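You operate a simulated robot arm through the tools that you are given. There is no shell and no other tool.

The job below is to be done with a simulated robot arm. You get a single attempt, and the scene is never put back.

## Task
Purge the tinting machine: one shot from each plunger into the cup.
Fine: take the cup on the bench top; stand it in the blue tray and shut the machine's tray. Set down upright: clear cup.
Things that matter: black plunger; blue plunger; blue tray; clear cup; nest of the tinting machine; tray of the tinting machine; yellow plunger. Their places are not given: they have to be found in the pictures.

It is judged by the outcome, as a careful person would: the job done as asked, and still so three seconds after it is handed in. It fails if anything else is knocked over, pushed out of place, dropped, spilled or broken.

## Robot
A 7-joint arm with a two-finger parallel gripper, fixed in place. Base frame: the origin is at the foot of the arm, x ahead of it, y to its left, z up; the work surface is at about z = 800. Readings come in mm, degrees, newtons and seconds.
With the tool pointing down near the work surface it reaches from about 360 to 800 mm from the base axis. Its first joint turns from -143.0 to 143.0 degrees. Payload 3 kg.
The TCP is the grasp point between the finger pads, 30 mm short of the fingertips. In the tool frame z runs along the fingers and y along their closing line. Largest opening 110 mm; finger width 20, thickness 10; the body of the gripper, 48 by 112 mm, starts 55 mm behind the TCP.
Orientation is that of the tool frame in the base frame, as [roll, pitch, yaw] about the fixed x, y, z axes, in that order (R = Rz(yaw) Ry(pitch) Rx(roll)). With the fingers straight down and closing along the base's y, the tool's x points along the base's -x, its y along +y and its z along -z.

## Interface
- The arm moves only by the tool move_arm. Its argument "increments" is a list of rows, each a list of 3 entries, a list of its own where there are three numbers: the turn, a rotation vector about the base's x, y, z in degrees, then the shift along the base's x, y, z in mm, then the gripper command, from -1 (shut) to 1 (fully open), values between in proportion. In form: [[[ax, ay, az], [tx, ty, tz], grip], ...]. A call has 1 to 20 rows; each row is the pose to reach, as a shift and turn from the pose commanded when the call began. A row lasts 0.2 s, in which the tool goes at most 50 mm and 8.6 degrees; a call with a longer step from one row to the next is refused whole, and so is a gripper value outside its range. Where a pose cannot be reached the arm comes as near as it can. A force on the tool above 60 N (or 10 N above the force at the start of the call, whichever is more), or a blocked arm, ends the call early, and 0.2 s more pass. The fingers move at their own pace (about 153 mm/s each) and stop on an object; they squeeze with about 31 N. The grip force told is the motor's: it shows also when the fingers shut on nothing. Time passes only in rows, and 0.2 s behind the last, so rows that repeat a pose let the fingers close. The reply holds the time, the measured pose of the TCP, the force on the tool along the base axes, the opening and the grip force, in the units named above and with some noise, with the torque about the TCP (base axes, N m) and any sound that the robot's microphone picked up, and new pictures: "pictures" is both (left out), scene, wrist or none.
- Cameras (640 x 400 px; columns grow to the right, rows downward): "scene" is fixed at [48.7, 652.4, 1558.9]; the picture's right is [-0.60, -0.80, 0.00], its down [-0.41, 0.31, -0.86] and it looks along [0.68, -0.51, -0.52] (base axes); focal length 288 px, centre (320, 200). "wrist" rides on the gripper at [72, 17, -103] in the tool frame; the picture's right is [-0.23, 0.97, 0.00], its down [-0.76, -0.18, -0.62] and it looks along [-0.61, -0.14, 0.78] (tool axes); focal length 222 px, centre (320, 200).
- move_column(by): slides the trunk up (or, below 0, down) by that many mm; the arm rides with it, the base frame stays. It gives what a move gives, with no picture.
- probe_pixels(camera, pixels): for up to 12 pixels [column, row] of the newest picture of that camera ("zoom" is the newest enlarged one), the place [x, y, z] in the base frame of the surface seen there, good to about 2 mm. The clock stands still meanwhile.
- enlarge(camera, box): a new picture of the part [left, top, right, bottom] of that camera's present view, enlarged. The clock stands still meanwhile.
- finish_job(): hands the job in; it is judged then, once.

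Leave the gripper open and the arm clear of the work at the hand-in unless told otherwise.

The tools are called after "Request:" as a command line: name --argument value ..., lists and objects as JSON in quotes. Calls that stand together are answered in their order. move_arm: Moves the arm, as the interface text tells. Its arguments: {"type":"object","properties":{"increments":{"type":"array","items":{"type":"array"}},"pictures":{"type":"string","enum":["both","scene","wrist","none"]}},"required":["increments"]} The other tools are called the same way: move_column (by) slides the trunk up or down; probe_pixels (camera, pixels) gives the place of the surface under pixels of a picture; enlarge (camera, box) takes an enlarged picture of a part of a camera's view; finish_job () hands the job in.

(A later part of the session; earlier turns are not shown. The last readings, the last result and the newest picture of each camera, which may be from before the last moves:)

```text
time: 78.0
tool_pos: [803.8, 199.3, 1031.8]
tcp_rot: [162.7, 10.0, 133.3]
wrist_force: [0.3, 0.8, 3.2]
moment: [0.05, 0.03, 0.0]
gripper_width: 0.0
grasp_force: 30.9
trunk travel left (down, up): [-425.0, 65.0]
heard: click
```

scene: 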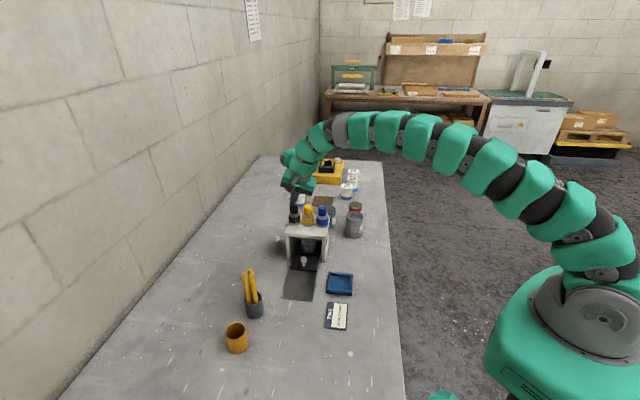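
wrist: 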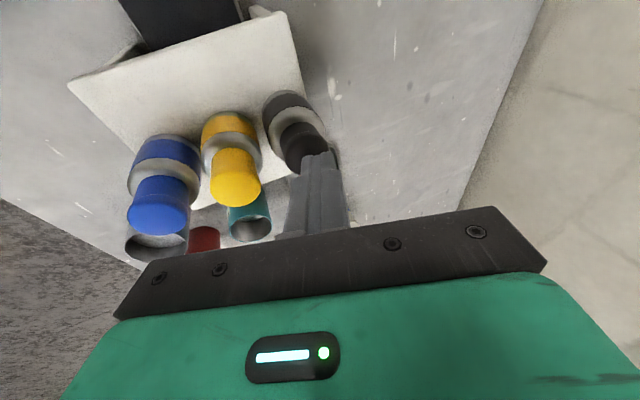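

Click for black: one shot fired. I release straight up smoothly, then rise and look at the beaker.

Request:
move_arm --increments '[[[0, 0, 0], [0, 0, 5], -1], [[0, 0, 0], [0, 0, 15], -1], [[0, 0, 0], [0, 0, 30], -1], [[0, 0, 0], [0, 0, 50], -1], [[0, 0, 0], [-5, -3, 75], -1], [[0, 0, 0], [-15, 0, 95], -1], [[0, 0, 0], [-30, 5, 100], -1], [[0, 0, 0], [-30, 5, 100], -1]]'

Request:
enlarge --camera "scene" --box '[280, 195, 340, 275]'

```text
time: 79.8
tool_pos: [774.2, 204.1, 1130.9]
tcp_rot: [162.7, 10.1, 133.4]
wrist_force: [-0.9, 0.6, -0.3]
moment: [-0.01, 0.0, 0.03]
gripper_width: 0.0
grasp_force: 31.1
trunk travel left (down, up): [-425.0, 65.0]
```

scene: 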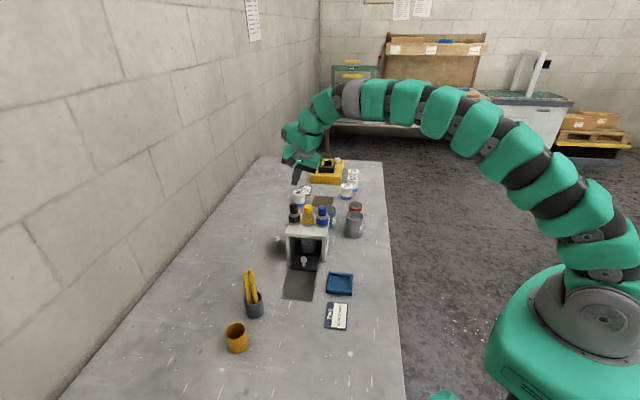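
wrist: 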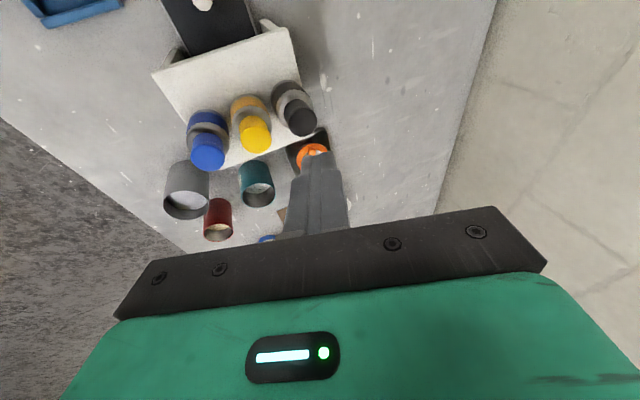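

```text
5.00 times, centred on (310, 235) of scene
```

zoom: 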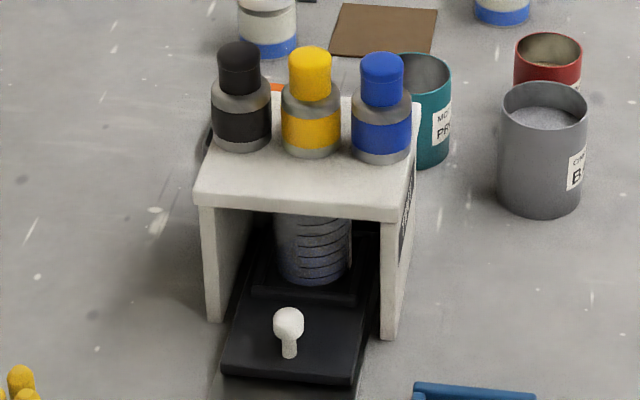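

All three plungers are up again and the beaker holds dark liquid. Now back to the knob: first I undo the 20° tilt while moving outward.

Request:
move_arm --increments '[[[0, 0, 0], [-20, 10, 0], -1], [[0, 0, 0], [-45, 22, 0], -1], [[-1.2, 4.8, 0], [-65, 36, 0], -1], [[-2.4, 9.7, 0], [-80, 50, 0], -1], [[-3.6, 14.5, 0], [-95, 65, 0], -1], [[-4.84, 19.4, 0], [-110, 80, 0], -0.5], [[-4.84, 19.4, 0], [-125, 95, 0], 0], [[-4.84, 19.4, 0], [-125, 95, 0], 0]]' --pictures "none"

```text
time: 81.5
tool_pos: [648.8, 300.4, 1132.0]
tcp_rot: [-179.9, 0.0, 135.0]
wrist_force: [0.2, 0.2, 0.0]
moment: [0.0, -0.04, 0.03]
gripper_width: 54.9
grasp_force: 0.0
trunk travel left (down, up): [-425.0, 65.0]
```

Tool upright at (648.8, 300.4, 1132). Now tilt 30° again (wrist outward), going down to about (630, 308, 1000).

Request:
move_arm --increments '[[[-3, -3, 0], [-4, 2, -10], 0], [[-6, -6, 0], [-8, 4, -28], 0], [[-9, -9, 0], [-12, 5, -48], 0], [[-12, -12, 0], [-16, 6, -68], 0], [[-15, -15, 0], [-19, 8, -88], 0], [[-18, -18, 0], [-19, 8, -108], 0], [[-21.2, -21.2, 0], [-19, 8, -125], 0], [[-21.2, -21.2, 0], [-19, 8, -132], 0], [[-21.2, -21.2, 0], [-19, 8, -132], 0]]'

Request:
enlarge --camera "wrist" --box '[220, 60, 420, 240]'

```text
time: 83.5
tool_pos: [628.8, 308.4, 999.5]
tcp_rot: [180.0, 30.0, 135.0]
wrist_force: [0.3, 0.9, 0.3]
moment: [0.02, -0.02, -0.02]
gripper_width: 55.2
grasp_force: 0.1
trunk travel left (down, up): [-425.0, 65.0]
```

scene: 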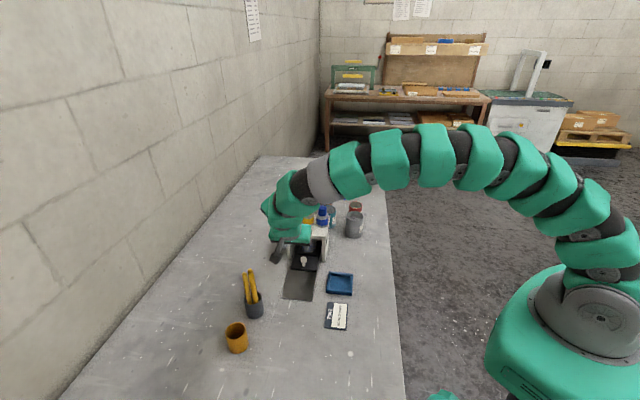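
wrist: 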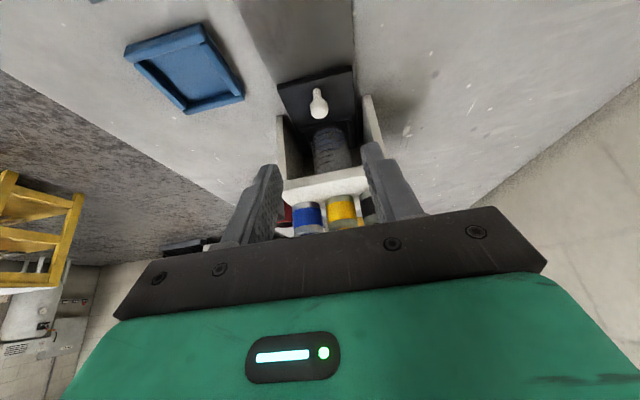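

```text
2.22 times, centred on (320, 150) of wrist
```

zoom: 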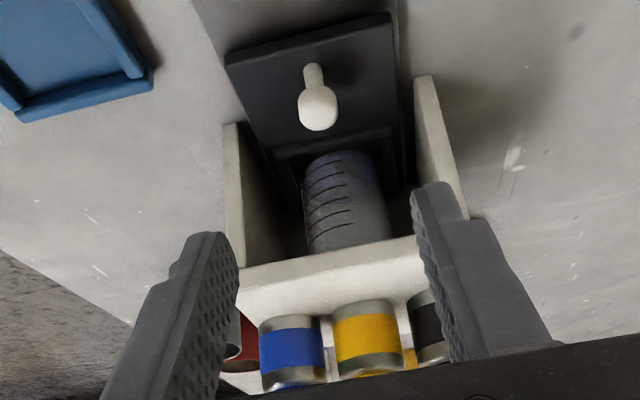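

Clear view of the knob. I approach along the tool axis to (691, 241.5, 853), then close.

Request:
move_arm --increments '[[[0, 0, 0], [11, -13, -26], 0], [[0, 0, 0], [23, -26, -52], 0], [[0, 0, 0], [34, -38.8, -77.5], 0], [[0, 0, 0], [42, -47, -98], 0], [[0, 0, 0], [50, -55, -118], 0], [[0, 0, 0], [57, -62, -135], 0], [[0, 0, 0], [62, -67, -146], 0], [[0, 0, 0], [62, -67, -146], 0]]'

Request:
enlarge --camera "wrist" --box '[220, 60, 420, 240]'

```text
time: 85.3
tool_pos: [690.3, 240.4, 851.0]
tcp_rot: [-179.8, 30.0, 135.0]
wrist_force: [0.8, -0.2, -0.8]
moment: [-0.01, 0.0, 0.0]
gripper_width: 55.0
grasp_force: 0.0
trunk travel left (down, up): [-425.0, 65.0]
```

scene: 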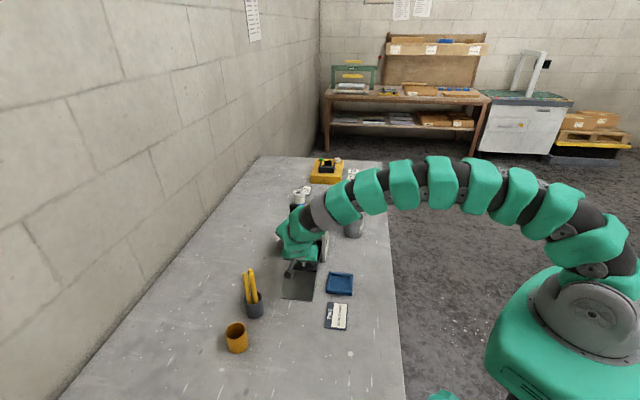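
wrist: 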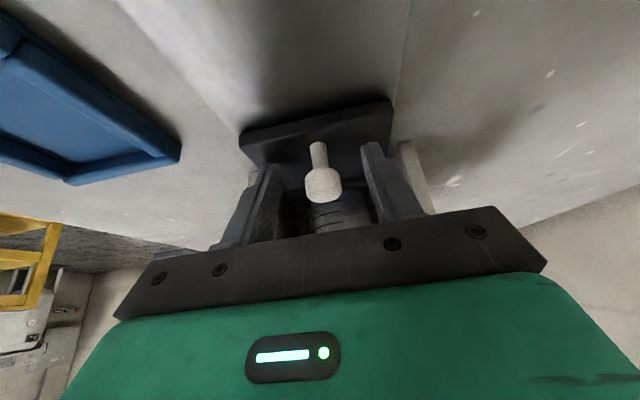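

```text
2.22 times, centred on (320, 150) of wrist
```

zoom: 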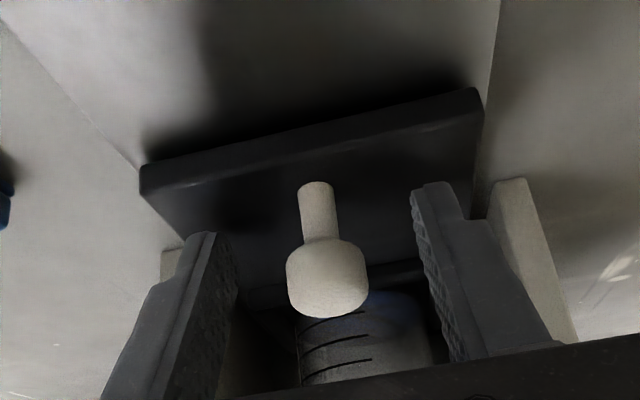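

Knob slightly right of centre (wrist col 323): nudge (+1, +1, +1.5), and close.

Request:
move_arm --increments '[[[0, 0, 0], [1, 1, 1.5], 0], [[0, 0, 0], [1, 1, 1.5], -0.3], [[0, 0, 0], [1, 1, 1.5], -1], [[0, 0, 0], [1, 1, 1.5], -1], [[0, 0, 0], [1, 1, 1.5], -1]]' --pictures "none"

```text
time: 86.5
tool_pos: [690.8, 241.3, 854.1]
tcp_rot: [179.9, 30.0, 135.0]
wrist_force: [1.4, 0.8, 0.3]
moment: [0.04, 0.02, -0.09]
gripper_width: 21.0
grasp_force: 45.1
trunk travel left (down, up): [-425.0, 65.0]
```

Gripped with almost no side force. I pull the tray out smoothly ~118 mm along the measured axis (−0.698, +0.716).

Request:
move_arm --increments '[[[0, 0, 0], [-0.7, 0.7, 0], -1], [[0, 0, 0], [-2.1, 2.1, 0], -1], [[0, 0, 0], [-4.2, 4.3, 0], -1], [[0, 0, 0], [-7.7, 7.9, 0], -1], [[0, 0, 0], [-11.9, 12.2, 0], -1], [[0, 0, 0], [-16.8, 17.2, 0], -1], [[0, 0, 0], [-21.6, 22.2, 0], -1], [[0, 0, 0], [-27.2, 27.9, 0], -1], [[0, 0, 0], [-32.8, 33.6, 0], -1], [[0, 0, 0], [-38.4, 39.4, 0], -1], [[0, 0, 0], [-44, 45.1, 0], -1], [[0, 0, 0], [-49.6, 50.8, 0], -1], [[0, 0, 0], [-55.1, 56.5, 0], -1], [[0, 0, 0], [-60.7, 62.3, 0], -1], [[0, 0, 0], [-65.6, 67.3, 0], -1], [[0, 0, 0], [-70.5, 72.3, 0], -1], [[0, 0, 0], [-74.7, 76.6, 0], -1], [[0, 0, 0], [-78.2, 80.1, 0], -1], [[0, 0, 0], [-81, 83, 0], -1], [[0, 0, 0], [-82.4, 84.4, 0], -1]]'

Request:
enlarge --camera "wrist" --box '[220, 60, 420, 240]'

```text
time: 90.8
tool_pos: [609.1, 324.0, 853.9]
tcp_rot: [-179.8, 29.9, 135.0]
wrist_force: [-17.0, -17.2, -17.7]
moment: [-0.16, 0.27, -0.19]
gripper_width: 21.3
grasp_force: 44.3
trunk travel left (down, up): [-425.0, 65.0]
```

scene: 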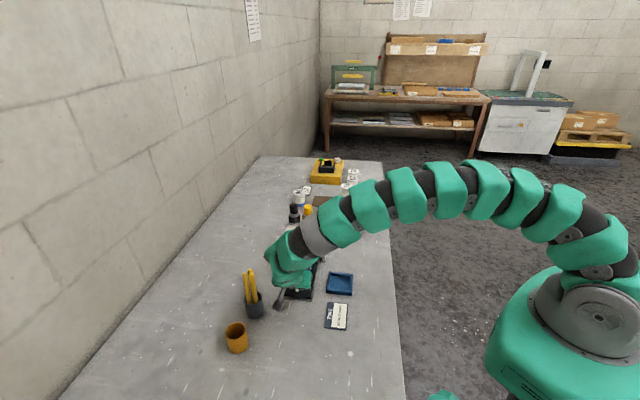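
wrist: 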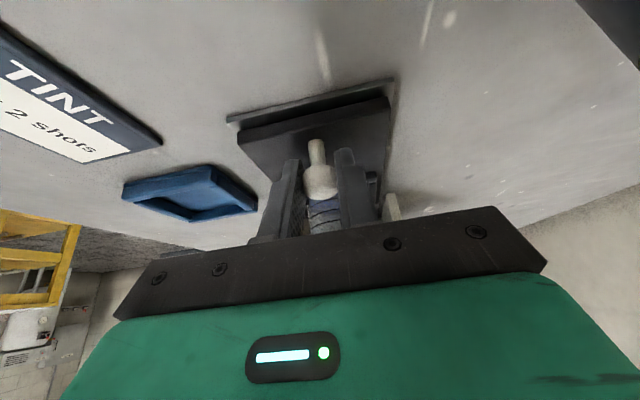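

```text
2.22 times, centred on (320, 150) of wrist
```

zoom: 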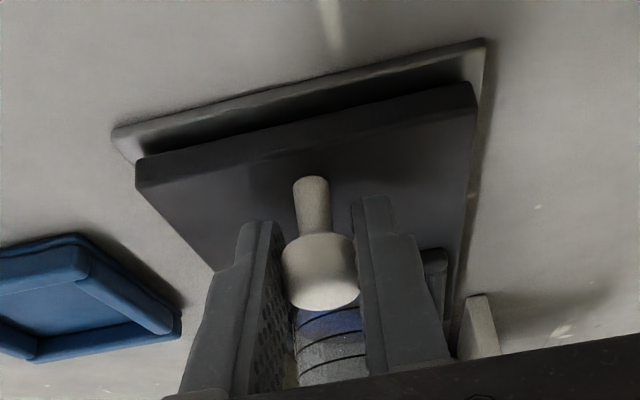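

Tray is out ~117 mm, beaker upright with coloured liquid. I relieve the small side load, open, and retreat along the tool axis and up.

Request:
move_arm --increments '[[[0, 0, 0], [-1, -1, -1], -1], [[0, 0, 0], [-1, -1, -1], -0.4], [[0, 0, 0], [-1, -1, -1], 0], [[0, 0, 0], [-1, -1, -1], 0], [[0, 0, 0], [-8, 7, 12], 0], [[0, 0, 0], [-17, 16, 35], 0], [[0, 0, 0], [-28, 27, 62], 0.3], [[0, 0, 0], [-33, 32, 100], 0.5], [[0, 0, 0], [-33, 32, 140], 0.5], [[0, 0, 0], [-33, 32, 140], 0.5]]'

Request:
enlarge --camera "wrist" --box '[220, 60, 420, 240]'

Request:
enlarge --camera "scene" --box '[275, 240, 355, 310]'

```text
time: 93.0
tool_pos: [575.3, 360.7, 992.9]
tcp_rot: [-179.9, 29.9, 134.9]
wrist_force: [-0.8, -0.9, 0.1]
moment: [-0.03, -0.04, -0.02]
gripper_width: 82.4
grasp_force: 0.0
trunk travel left (down, up): [-425.0, 65.0]
```

scene: 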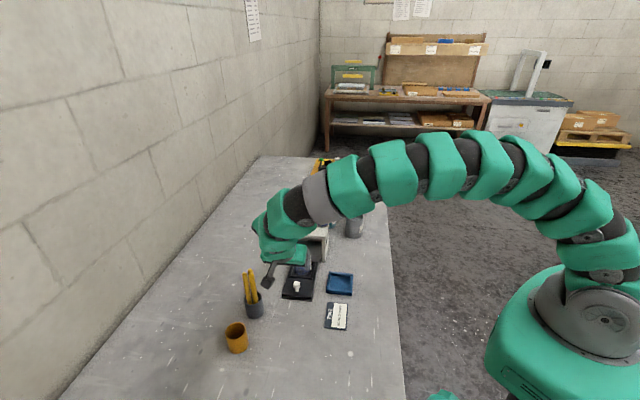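
wrist: 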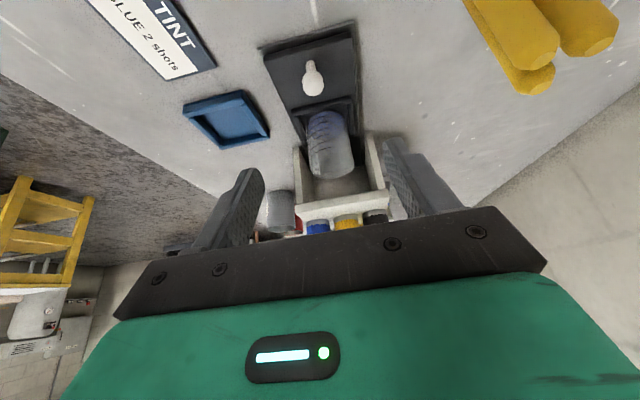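

```text
2.22 times, centred on (320, 150) of wrist
```

zoom: 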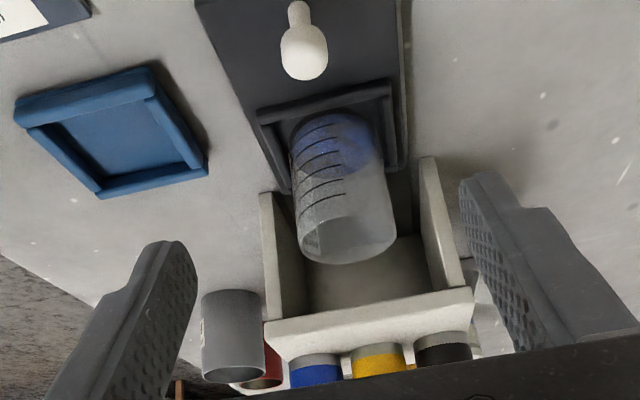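

```text
5.71 times, centred on (315, 275) of scene
```

zoom: 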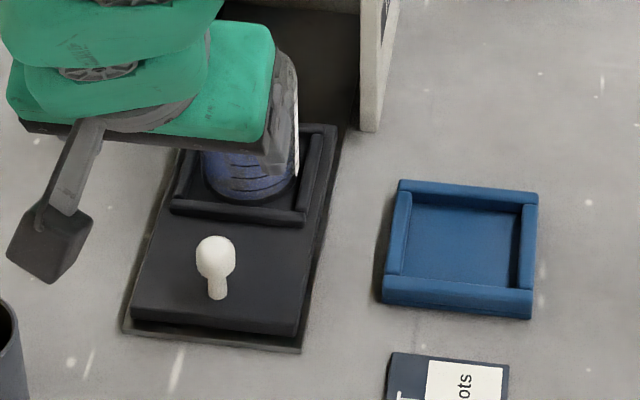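

The beaker stands in the nest with tinted liquid. I probe knob, nest ridges and cup walls again to find the cup's exact place.

Request:
probe_pixels --camera "wrist" --pixels '[[313, 77], [304, 77], [322, 77], [296, 118], [355, 105], [325, 101], [310, 128], [340, 125], [325, 118], [348, 140], [308, 150], [349, 170]]'

Request:
probe_pixels --camera "zoom" --pixels '[[215, 245], [215, 262], [198, 255], [233, 255], [240, 208], [310, 180], [240, 195], [215, 185], [270, 185], [290, 165], [250, 170], [205, 165]]'

```text
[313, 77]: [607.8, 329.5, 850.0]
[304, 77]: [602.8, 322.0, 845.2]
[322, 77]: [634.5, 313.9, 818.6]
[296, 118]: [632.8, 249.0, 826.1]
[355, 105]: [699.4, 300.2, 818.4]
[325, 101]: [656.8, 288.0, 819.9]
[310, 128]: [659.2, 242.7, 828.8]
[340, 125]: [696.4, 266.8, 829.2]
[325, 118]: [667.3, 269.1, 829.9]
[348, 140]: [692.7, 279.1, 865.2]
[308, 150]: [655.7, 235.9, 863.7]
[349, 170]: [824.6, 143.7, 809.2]
```

```text
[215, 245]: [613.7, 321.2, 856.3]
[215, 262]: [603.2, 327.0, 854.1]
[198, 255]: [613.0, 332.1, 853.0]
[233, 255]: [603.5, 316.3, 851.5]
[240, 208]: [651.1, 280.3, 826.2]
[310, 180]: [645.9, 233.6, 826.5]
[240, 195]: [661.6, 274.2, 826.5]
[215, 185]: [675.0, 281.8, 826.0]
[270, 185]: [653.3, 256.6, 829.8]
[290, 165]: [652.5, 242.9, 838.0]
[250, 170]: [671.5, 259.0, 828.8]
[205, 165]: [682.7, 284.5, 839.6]
```

Cup axis ≈ (678.3, 254.4), liquid surface at z≈829 (about 10 mm deep). I move above it, fingers open 82 mm, then descend vertically to TCP z≈867.

Request:
move_arm --increments '[[[0, 0, 0], [20, -20, 5], 0.5], [[0, 0, 0], [42, -43, 8], 0.5], [[0, 0, 0], [65, -67, 8], 0.5], [[0, 0, 0], [86, -89, 8], 0.5], [[0, 0, 0], [103, -106, 8], 0.5], [[0, 0, 0], [103, -106, -15], 0.5], [[0, 0, 0], [103, -106, -45], 0.5], [[0, 0, 0], [103, -106, -70], 0.5], [[0, 0, 0], [103, -106, -70], 0.5]]'

Request:
enlarge --camera "wrist" --box '[220, 60, 420, 240]'

```text
time: 95.0
tool_pos: [682.1, 252.6, 926.6]
tcp_rot: [-180.0, 29.9, 135.0]
wrist_force: [-0.2, -0.4, -0.4]
moment: [0.0, -0.03, -0.05]
gripper_width: 82.5
grasp_force: 0.1
trunk travel left (down, up): [-425.0, 65.0]
```

scene: 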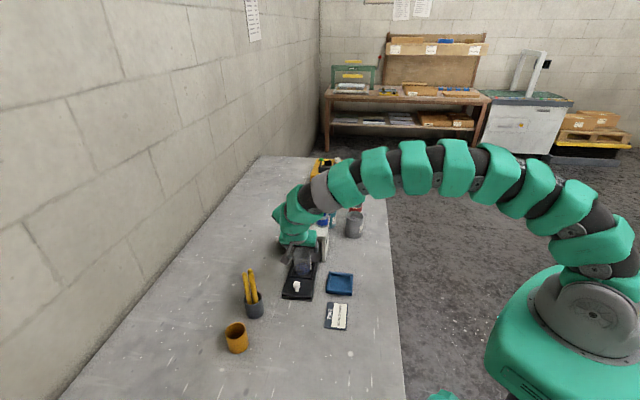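
wrist: 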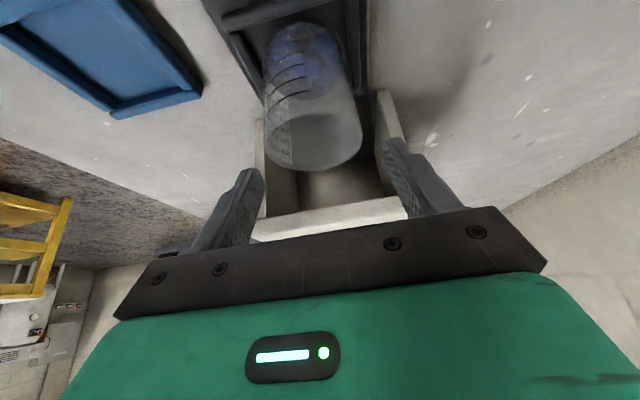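

```text
2.22 times, centred on (320, 150) of wrist
```

zoom: 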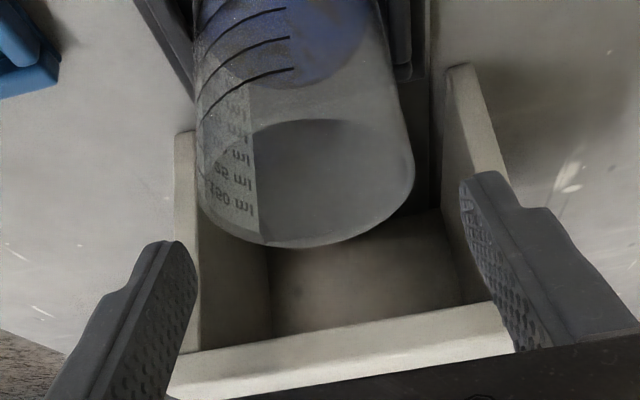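

Alignment over the rim is right on (rim centre at wrist (314, 142), predicted (314, 143)). I descend 58 mm and then close gently.

Request:
move_arm --increments '[[[0, 0, 0], [0, 0, -12], 0.5], [[0, 0, 0], [0, 0, -27], 0.5], [[0, 0, 0], [0, 0, -42], 0.5], [[0, 0, 0], [0, 0, -52], 0.5], [[0, 0, 0], [0, 0, -58], 0.5], [[0, 0, 0], [0, 0, -58], 0.5]]'

Request:
enlarge --camera "wrist" --box '[220, 40, 420, 240]'

```text
time: 96.3
tool_pos: [680.0, 251.1, 866.6]
tcp_rot: [-179.9, 30.0, 134.8]
wrist_force: [0.1, -0.1, -0.3]
moment: [-0.02, 0.02, -0.02]
gripper_width: 82.7
grasp_force: 0.0
trunk travel left (down, up): [-425.0, 65.0]
```

scene: 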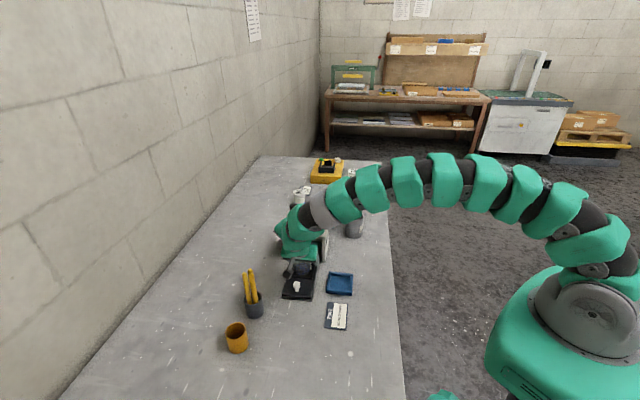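
wrist: 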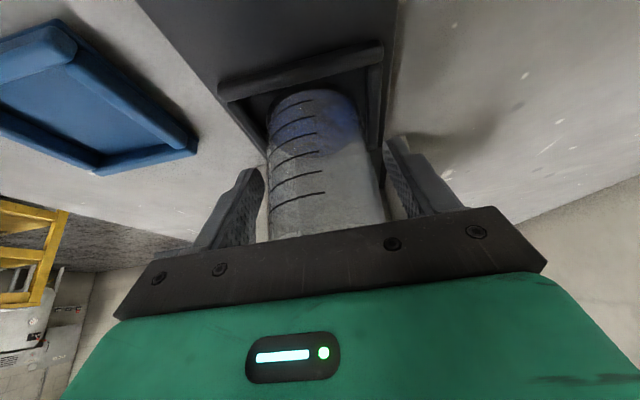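

```text
2.00 times, centred on (320, 140) of wrist
```

zoom: 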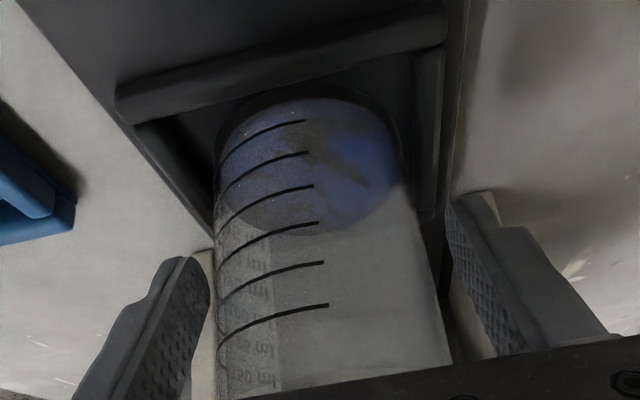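

The cup sits about 4 mm more outward than the TCP. I shift (−2.8, +2.8) and close gently.

Request:
move_arm --increments '[[[0, 0, 0], [-1.5, 1.5, 0], 0.5], [[0, 0, 0], [-2.8, 2.8, 0], 0.3], [[0, 0, 0], [-2.8, 2.8, 0], 0.15], [[0, 0, 0], [-2.8, 2.8, 0], 0.0], [[0, 0, 0], [-2.8, 2.8, 0], -0.4], [[0, 0, 0], [-2.8, 2.8, 0], -1], [[0, 0, 0], [-2.8, 2.8, 0], -1], [[0, 0, 0], [-2.8, 2.8, 0], -1]]' --pictures "wrist"

Request:
enlarge --camera "wrist" --box '[220, 40, 420, 240]'

```text
time: 98.2
tool_pos: [677.7, 254.4, 867.1]
tcp_rot: [-180.0, 30.0, 135.0]
wrist_force: [-0.2, 0.4, 0.4]
moment: [0.07, 0.03, 0.01]
gripper_width: 57.6
grasp_force: 31.1
trunk travel left (down, up): [-425.0, 65.0]
```

wrist: 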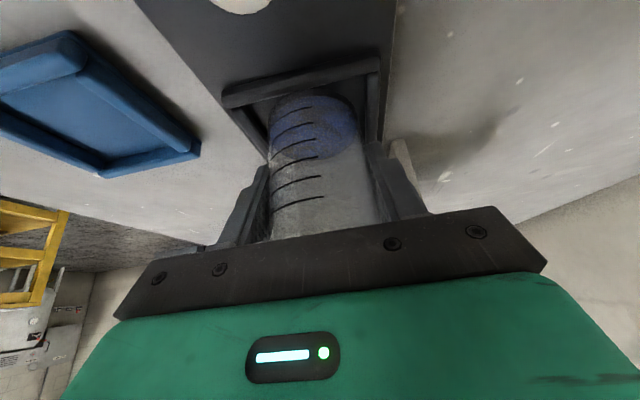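

```text
2.00 times, centred on (320, 140) of wrist
```

zoom: 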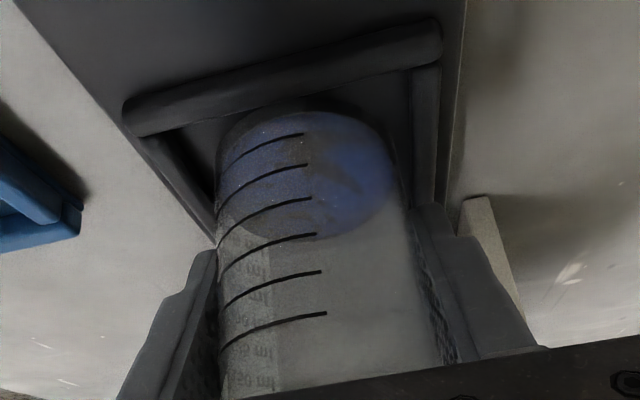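

Gripped at 57.6 mm. Reference marks: first (302, 133), last (326, 314) in the zoom. I lift very gently by 32 mm and compare.

Request:
move_arm --increments '[[[0, 0, 0], [0, 0, 1], -1], [[0, 0, 0], [0, 0, 3], -1], [[0, 0, 0], [0, 0, 6], -1], [[0, 0, 0], [0, 0, 10], -1], [[0, 0, 0], [0, 0, 15], -1], [[0, 0, 0], [0, 0, 20], -1], [[0, 0, 0], [0, 0, 25], -1], [[0, 0, 0], [0, 0, 29], -1], [[0, 0, 0], [0, 0, 32], -1], [[0, 0, 0], [0, 0, 32], -1]]'

Request:
enlarge --camera "wrist" --box '[220, 40, 420, 240]'

Request:
enlarge --camera "scene" --box '[270, 235, 340, 305]'

```text
time: 100.3
tool_pos: [675.9, 254.0, 897.5]
tcp_rot: [-179.9, 30.0, 135.0]
wrist_force: [-0.6, -0.4, 0.5]
moment: [0.0, -0.01, 0.02]
gripper_width: 57.8
grasp_force: 31.1
trunk travel left (down, up): [-425.0, 65.0]
```

scene: 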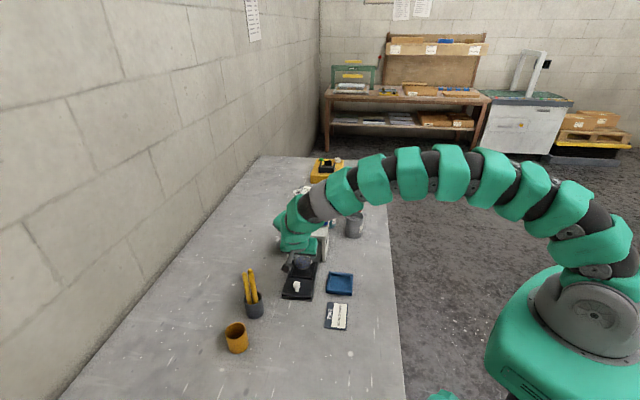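
wrist: 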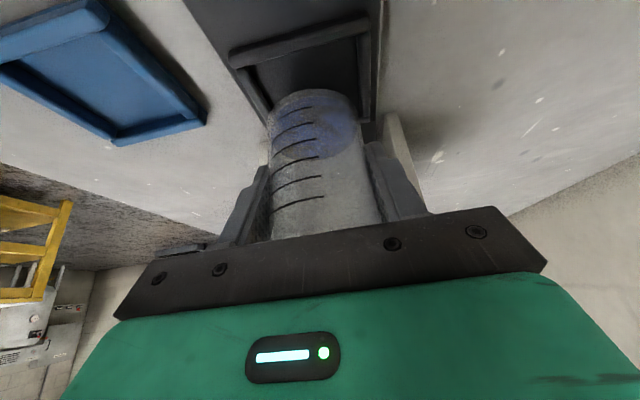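

```text
2.00 times, centred on (320, 140) of wrist
```

zoom: 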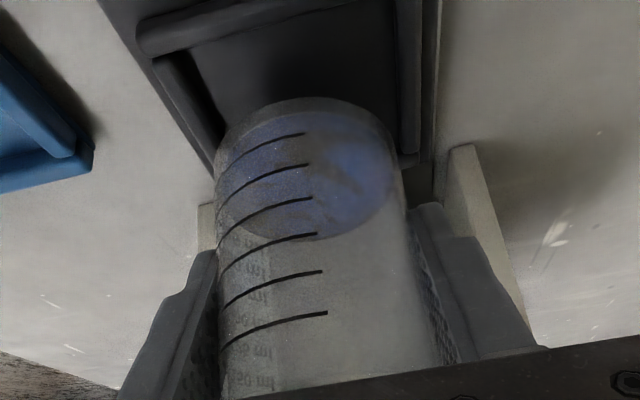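

```text
5.71 times, centred on (305, 270) of scene
```

zoom: 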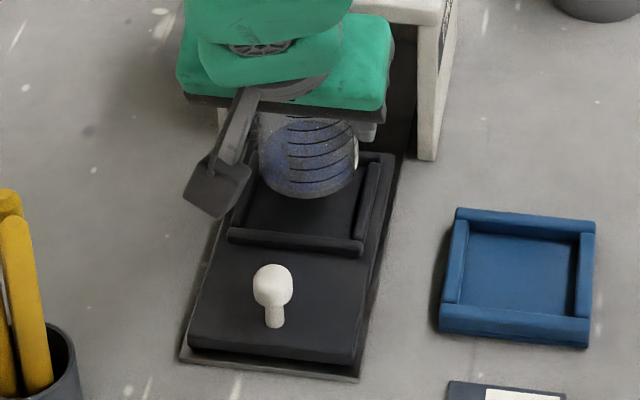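

No slip; the cup is clear of the nest. Blue tray centre from probes ≈ (559.6, 184.8), floor z≈806, inner ≈70 mm. I carry the cup there smoothly at TCP z≈940.

Request:
move_arm --increments '[[[0, 0, 0], [0, 0, 2], -1], [[0, 0, 0], [0, 0, 6], -1], [[0, 0, 0], [0, 0, 12], -1], [[0, 0, 0], [-1, -0.6, 19], -1], [[0, 0, 0], [-4, -2.4, 26], -1], [[0, 0, 0], [-9, -5.4, 32], -1], [[0, 0, 0], [-16, -9.5, 37], -1], [[0, 0, 0], [-25, -15, 40], -1], [[0, 0, 0], [-36, -21.5, 42], -1], [[0, 0, 0], [-48, -28.5, 42], -1], [[0, 0, 0], [-60, -35.7, 42], -1], [[0, 0, 0], [-72, -42.8, 42], -1], [[0, 0, 0], [-83, -49.4, 42], -1], [[0, 0, 0], [-93, -55.3, 42], -1], [[0, 0, 0], [-101, -60, 42], -1], [[0, 0, 0], [-108, -64.2, 42], -1], [[0, 0, 0], [-113, -67.2, 42], -1], [[0, 0, 0], [-117, -69.4, 42], -1], [[0, 0, 0], [-117, -69.4, 42], -1]]'

Request:
enlarge --camera "wrist" --box '[220, 40, 420, 240]'

Request:
enlarge --camera "scene" --box '[295, 230, 385, 320]'

```text
time: 104.3
tool_pos: [559.6, 184.9, 941.8]
tcp_rot: [-179.9, 30.0, 135.0]
wrist_force: [0.4, 0.6, -1.0]
moment: [0.01, -0.02, -0.01]
gripper_width: 57.6
grasp_force: 31.1
trunk travel left (down, up): [-425.0, 65.0]
```

scene: 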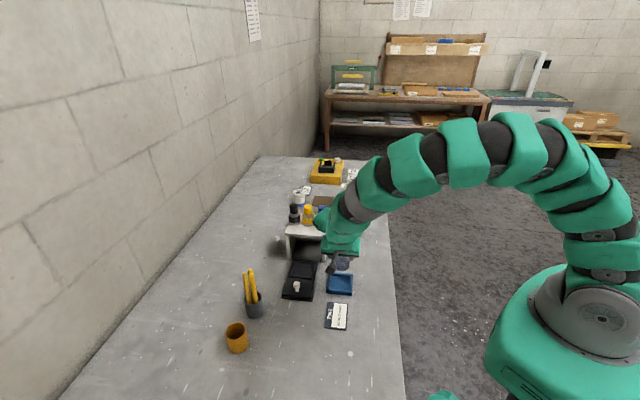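
wrist: 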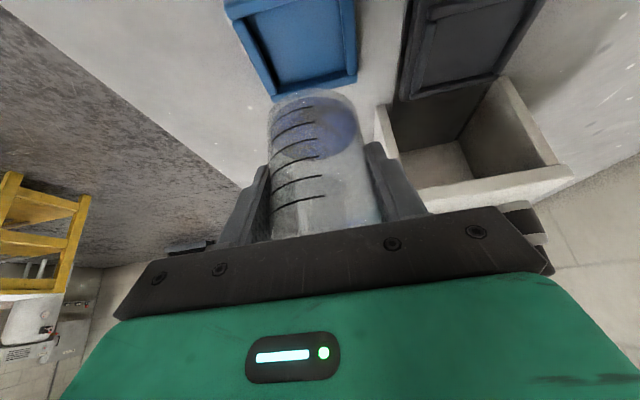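

```text
2.00 times, centred on (320, 140) of wrist
```

zoom: 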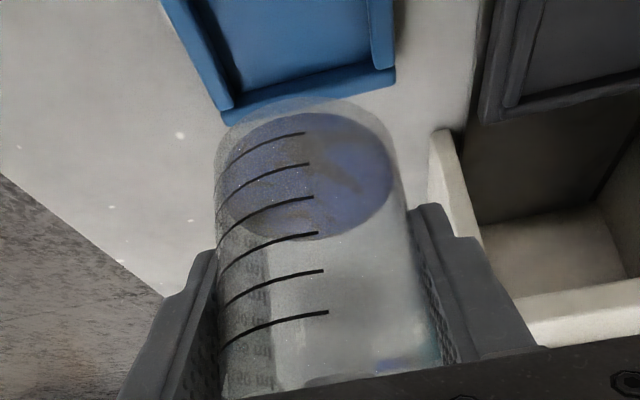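

```text
4.44 times, centred on (340, 275) of scene
```

zoom: 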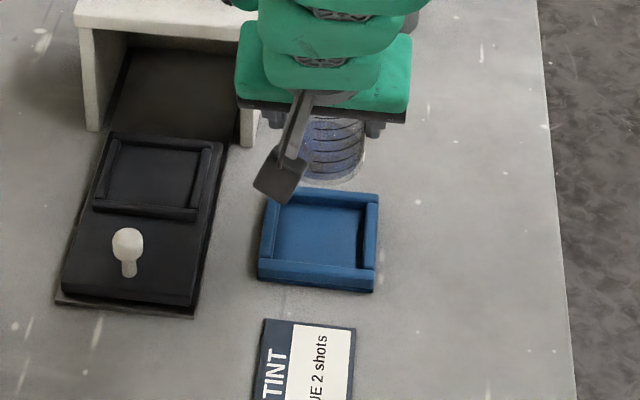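

The cup is steady and above the blue tray. I lower 58 mm smoothly and check alignment to the tray walls.

Request:
move_arm --increments '[[[0, 0, 0], [0, 0, -2], -1], [[0, 0, 0], [0, 0, -6], -1], [[0, 0, 0], [0, 0, -13], -1], [[0, 0, 0], [0, 0, -22], -1], [[0, 0, 0], [0, 0, -31], -1], [[0, 0, 0], [0, 0, -40], -1], [[0, 0, 0], [0, 0, -48], -1], [[0, 0, 0], [0, 0, -54], -1], [[0, 0, 0], [0, 0, -58], -1], [[0, 0, 0], [0, 0, -58], -1]]'

Request:
enlarge --camera "wrist" --box '[220, 40, 420, 240]'

Request:
enlarge --camera "scene" --box '[310, 245, 370, 305]'

```text
time: 106.5
tool_pos: [559.4, 184.2, 881.8]
tcp_rot: [180.0, 30.0, 135.1]
wrist_force: [-0.2, 0.0, -1.1]
moment: [0.01, -0.02, -0.02]
gripper_width: 57.6
grasp_force: 31.1
trunk travel left (down, up): [-425.0, 65.0]
```

scene: 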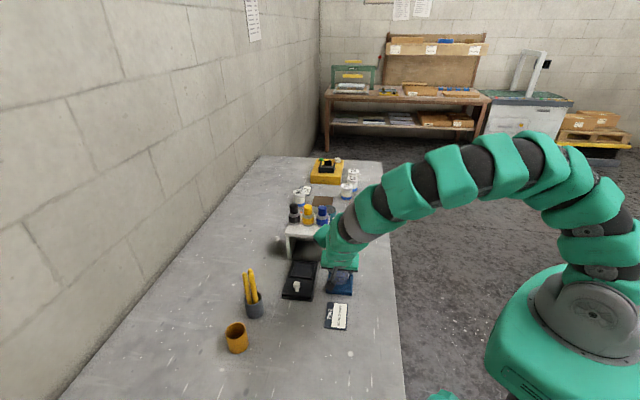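
wrist: 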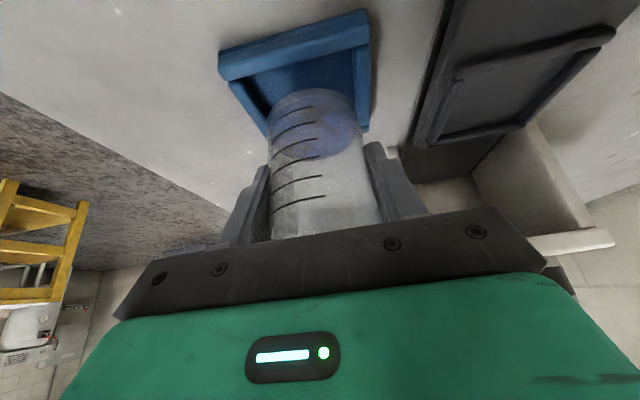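

```text
2.00 times, centred on (320, 140) of wrist
```

zoom: 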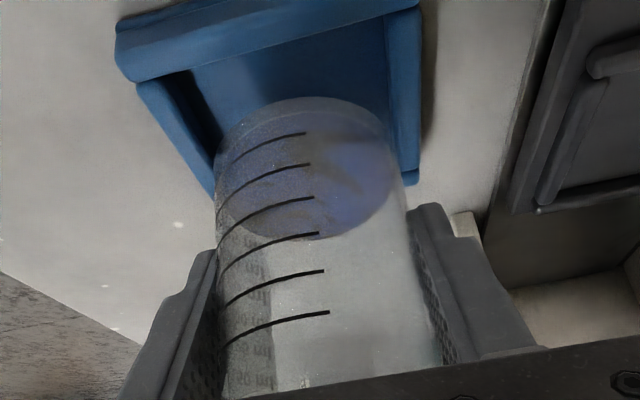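

```text
6.67 times, centred on (340, 275) of scene
```

zoom: 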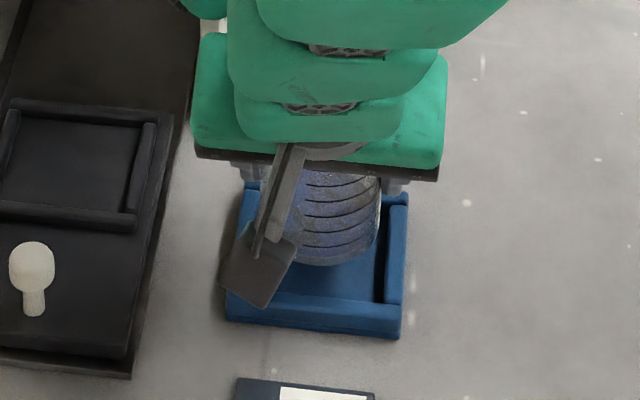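

I probe the tray walls and the cup's foot from both views.

Request:
probe_pixels --camera "wrist" --pixels '[[245, 98], [252, 110], [361, 85], [363, 105], [290, 62], [320, 52], [311, 90], [280, 105], [350, 105], [262, 98], [300, 88], [325, 88]]'

Request:
probe_pixels --camera "zoom" --pixels '[[310, 308], [395, 250], [247, 225], [330, 263], [345, 261], [360, 255], [315, 262], [375, 240], [300, 258], [345, 290], [300, 180], [378, 215]]'

```text
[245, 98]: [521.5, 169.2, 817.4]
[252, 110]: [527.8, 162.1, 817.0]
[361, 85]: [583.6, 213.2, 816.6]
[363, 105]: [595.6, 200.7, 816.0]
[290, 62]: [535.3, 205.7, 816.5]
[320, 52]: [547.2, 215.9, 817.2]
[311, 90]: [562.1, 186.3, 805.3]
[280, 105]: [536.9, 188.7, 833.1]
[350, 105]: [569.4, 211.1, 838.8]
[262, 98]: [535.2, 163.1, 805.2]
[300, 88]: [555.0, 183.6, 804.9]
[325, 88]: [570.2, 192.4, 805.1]
```

```text
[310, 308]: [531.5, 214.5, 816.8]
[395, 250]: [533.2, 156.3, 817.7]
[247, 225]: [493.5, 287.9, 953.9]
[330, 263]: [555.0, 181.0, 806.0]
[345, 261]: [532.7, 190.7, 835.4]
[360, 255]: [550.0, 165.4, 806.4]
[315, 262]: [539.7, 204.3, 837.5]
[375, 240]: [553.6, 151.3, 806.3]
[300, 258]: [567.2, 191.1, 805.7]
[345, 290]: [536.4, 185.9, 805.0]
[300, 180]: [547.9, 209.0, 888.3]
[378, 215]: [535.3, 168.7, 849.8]
```

Cup axis (w 525.8, u −267) matches the tray centre (525.6, −266.5). The foot is ~27 mm above the floor (805.5). I lower 24 mm slowly.

Request:
move_arm --increments '[[[0, 0, 0], [0, 0, -2], -1], [[0, 0, 0], [0, 0, -6], -1], [[0, 0, 0], [0, 0, -11], -1], [[0, 0, 0], [0, 0, -16], -1], [[0, 0, 0], [0, 0, -20], -1], [[0, 0, 0], [0, 0, -23], -1], [[0, 0, 0], [0, 0, -24], -1], [[0, 0, 0], [0, 0, -24], -1]]'

Request:
enlarge --camera "scene" --box '[310, 245, 370, 305]'

```text
time: 108.3
tool_pos: [560.1, 185.6, 858.9]
tcp_rot: [-179.9, 30.0, 134.9]
wrist_force: [-0.1, -0.4, 0.1]
moment: [0.03, 0.0, 0.02]
gripper_width: 57.9
grasp_force: 31.1
trunk travel left (down, up): [-425.0, 65.0]
```

scene: 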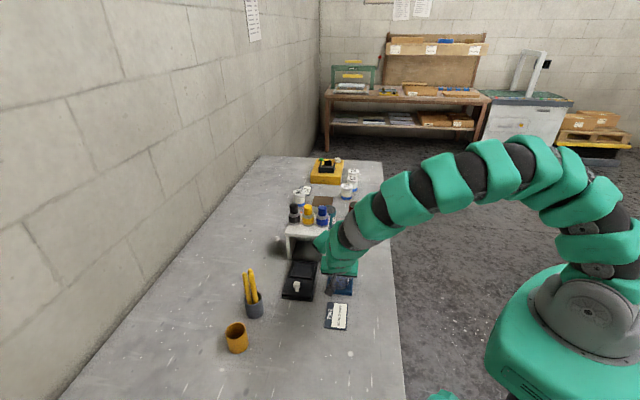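
wrist: 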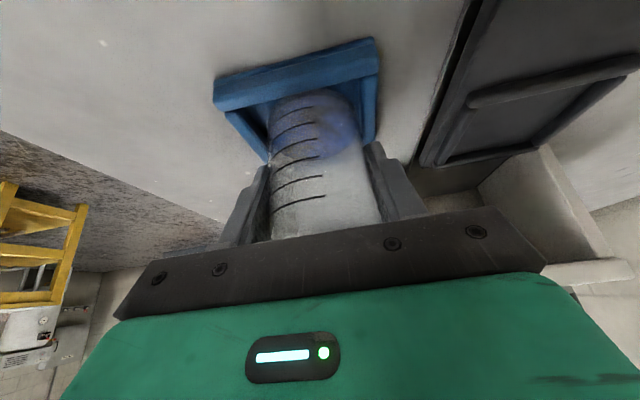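

```text
6.67 times, centred on (340, 275) of scene
```

zoom: 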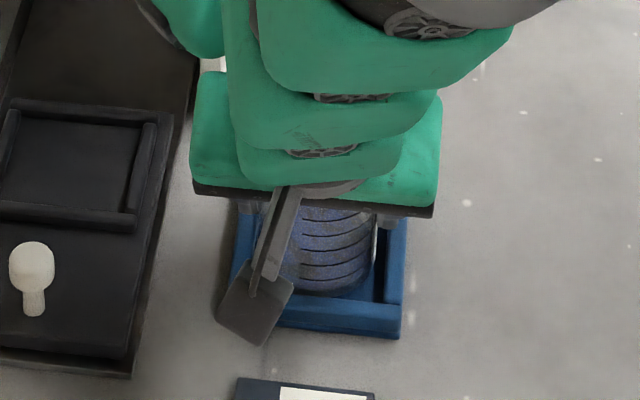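

Foot ~3 mm above the floor. I lower the last ~3 mm in tiny steps, then open gently.

Request:
move_arm --increments '[[[0, 0, 0], [0, 0, -1], -1], [[0, 0, 0], [0, 0, -2], -1], [[0, 0, 0], [0, 0, -3], -1], [[0, 0, 0], [0, 0, -3], -1]]'

Request:
enlarge --camera "scene" --box '[310, 255, 360, 305]'

```text
time: 109.3
tool_pos: [561.6, 184.5, 855.9]
tcp_rot: [180.0, 30.1, 135.0]
wrist_force: [0.5, -0.2, -0.2]
moment: [0.0, 0.05, 0.02]
gripper_width: 57.7
grasp_force: 31.1
trunk travel left (down, up): [-425.0, 65.0]
```

scene: 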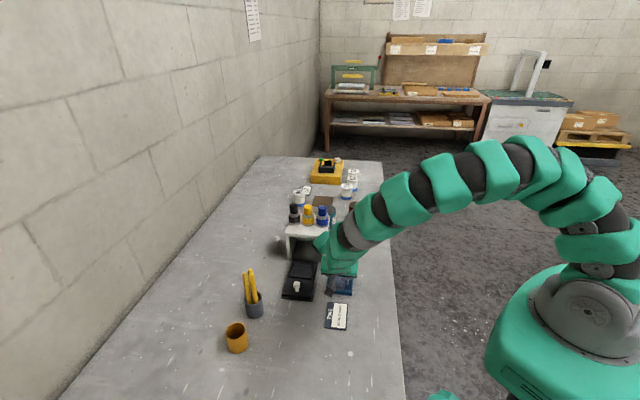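
wrist: 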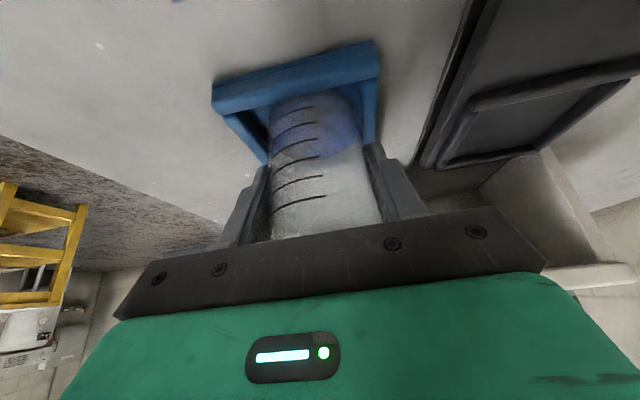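

```text
8.00 times, centred on (335, 280) of scene
```

zoom: 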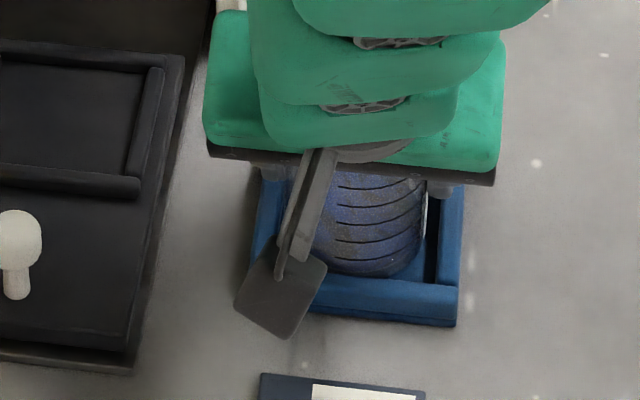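

No contact force yet; I probe the cup's foot and the floor near it.

Request:
probe_pixels --camera "zoom" --pixels '[[370, 274], [355, 274], [385, 272], [400, 264], [410, 256], [345, 272], [370, 268], [430, 270], [400, 276], [335, 270]]'

```text
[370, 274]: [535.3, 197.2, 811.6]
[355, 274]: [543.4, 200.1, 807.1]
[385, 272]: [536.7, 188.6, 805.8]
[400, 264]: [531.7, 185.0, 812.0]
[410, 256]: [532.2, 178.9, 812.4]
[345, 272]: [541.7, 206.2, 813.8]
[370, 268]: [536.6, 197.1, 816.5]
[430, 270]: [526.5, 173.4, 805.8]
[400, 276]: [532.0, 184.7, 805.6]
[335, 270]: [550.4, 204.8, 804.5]
```

The foot is within ~1–2 mm of the floor. I lower 1.5 mm more and open gently.

Request:
move_arm --increments '[[[0, 0, 0], [0, 0, -0.8], -1], [[0, 0, 0], [0, 0, -1.6], -1], [[0, 0, 0], [0, 0, -1.6], -1], [[0, 0, 0], [0, 0, -1.6], 0.1], [[0, 0, 0], [0, 0, -1.6], 0.2], [[0, 0, 0], [0, 0, -1.6], 0.35], [[0, 0, 0], [0, 0, -1.6], 0.4]]'

Request:
enlarge --camera "wrist" --box '[220, 40, 420, 240]'

```text
time: 111.0
tool_pos: [560.8, 184.6, 853.0]
tcp_rot: [-179.9, 29.9, 134.9]
wrist_force: [-0.7, 0.1, -0.7]
moment: [-0.01, 0.0, 0.0]
gripper_width: 77.0
grasp_force: 0.0
trunk travel left (down, up): [-425.0, 65.0]
```

scene: 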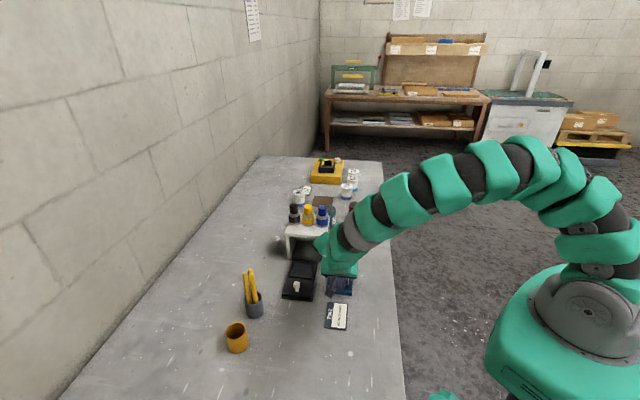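
wrist: 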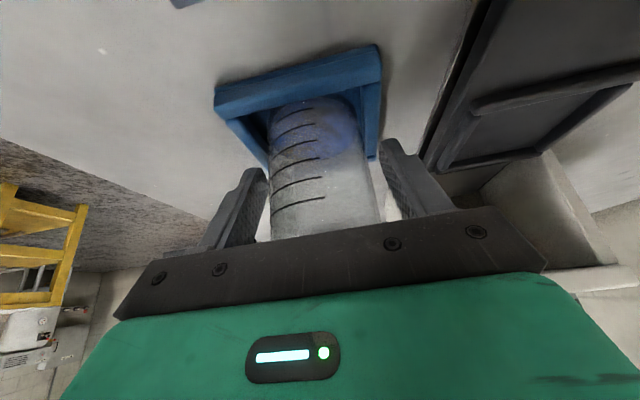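

```text
2.00 times, centred on (320, 140) of wrist
```

zoom: 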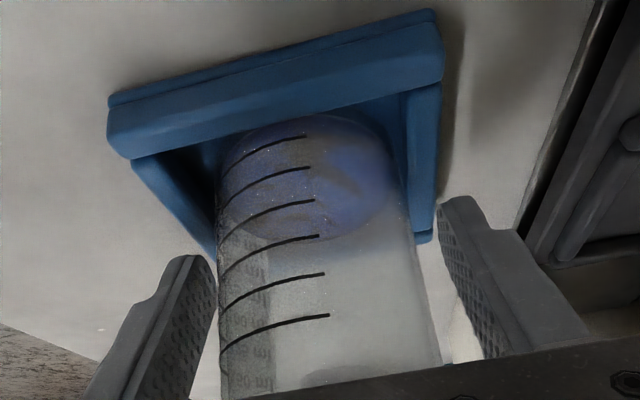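

The beaker stands in the blue tray. I rise straight up with the fingers apart, then check.

Request:
move_arm --increments '[[[0, 0, 0], [0, 0, 0], 0.5], [[0, 0, 0], [0, 0, 8], 0.5], [[0, 0, 0], [0, 0, 25], 0.5], [[0, 0, 0], [0, 0, 50], 0.5], [[0, 0, 0], [0, 0, 80], 0.5], [[0, 0, 0], [0, 0, 115], 0.5], [[0, 0, 0], [-5, 20, 140], 0.5], [[0, 0, 0], [0, 60, 150], 0.3], [[0, 0, 0], [5, 105, 150], 0], [[0, 0, 0], [10, 145, 150], 0], [[0, 0, 0], [14, 172, 145], 0], [[0, 0, 0], [14, 172, 142], 0]]'

Request:
enlarge --camera "scene" --box '[290, 235, 370, 310]'

Request:
enlarge --camera "wrist" --box '[160, 40, 420, 240]'

```text
time: 113.5
tool_pos: [572.2, 357.4, 993.5]
tcp_rot: [-179.9, 30.0, 135.0]
wrist_force: [0.2, -0.3, 0.0]
moment: [0.0, 0.01, 0.0]
gripper_width: 55.1
grasp_force: 0.0
trunk travel left (down, up): [-425.0, 65.0]
```

scene: 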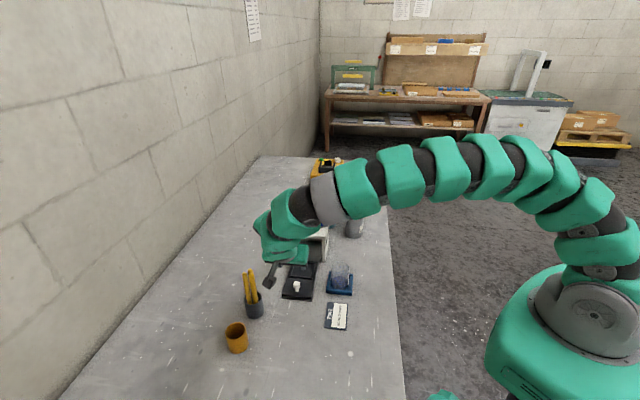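
wrist: 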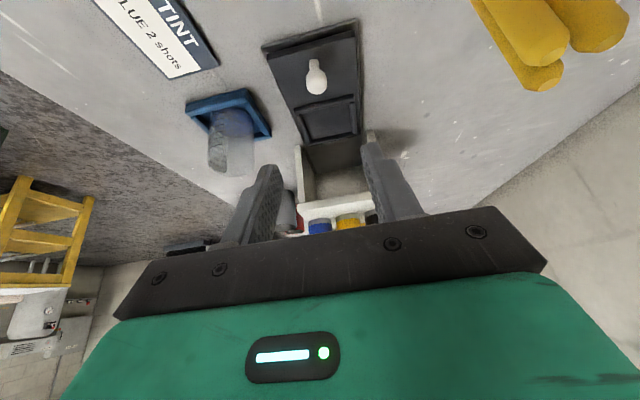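

```text
5.33 times, centred on (330, 272) of scene
```

zoom: 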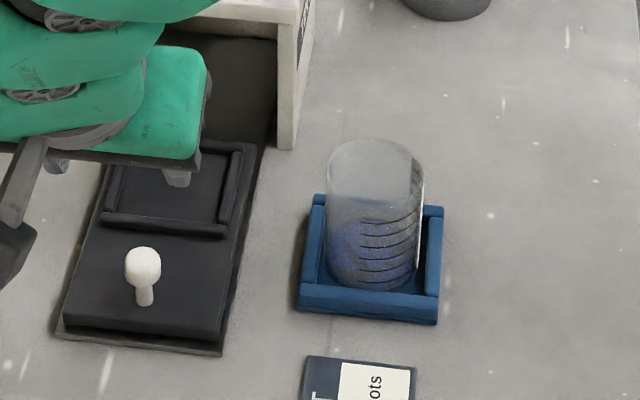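

```text
2.00 times, centred on (290, 140) of wrist
```

zoom: 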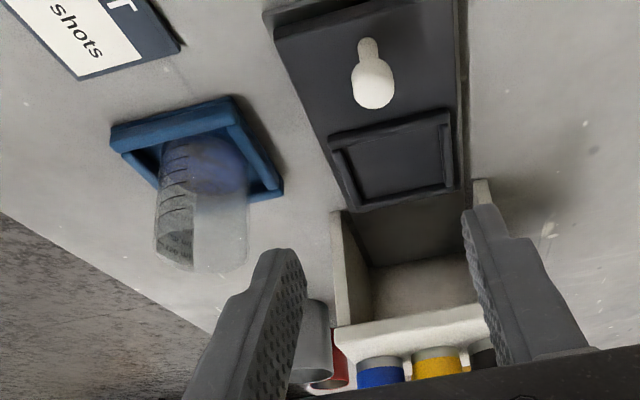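

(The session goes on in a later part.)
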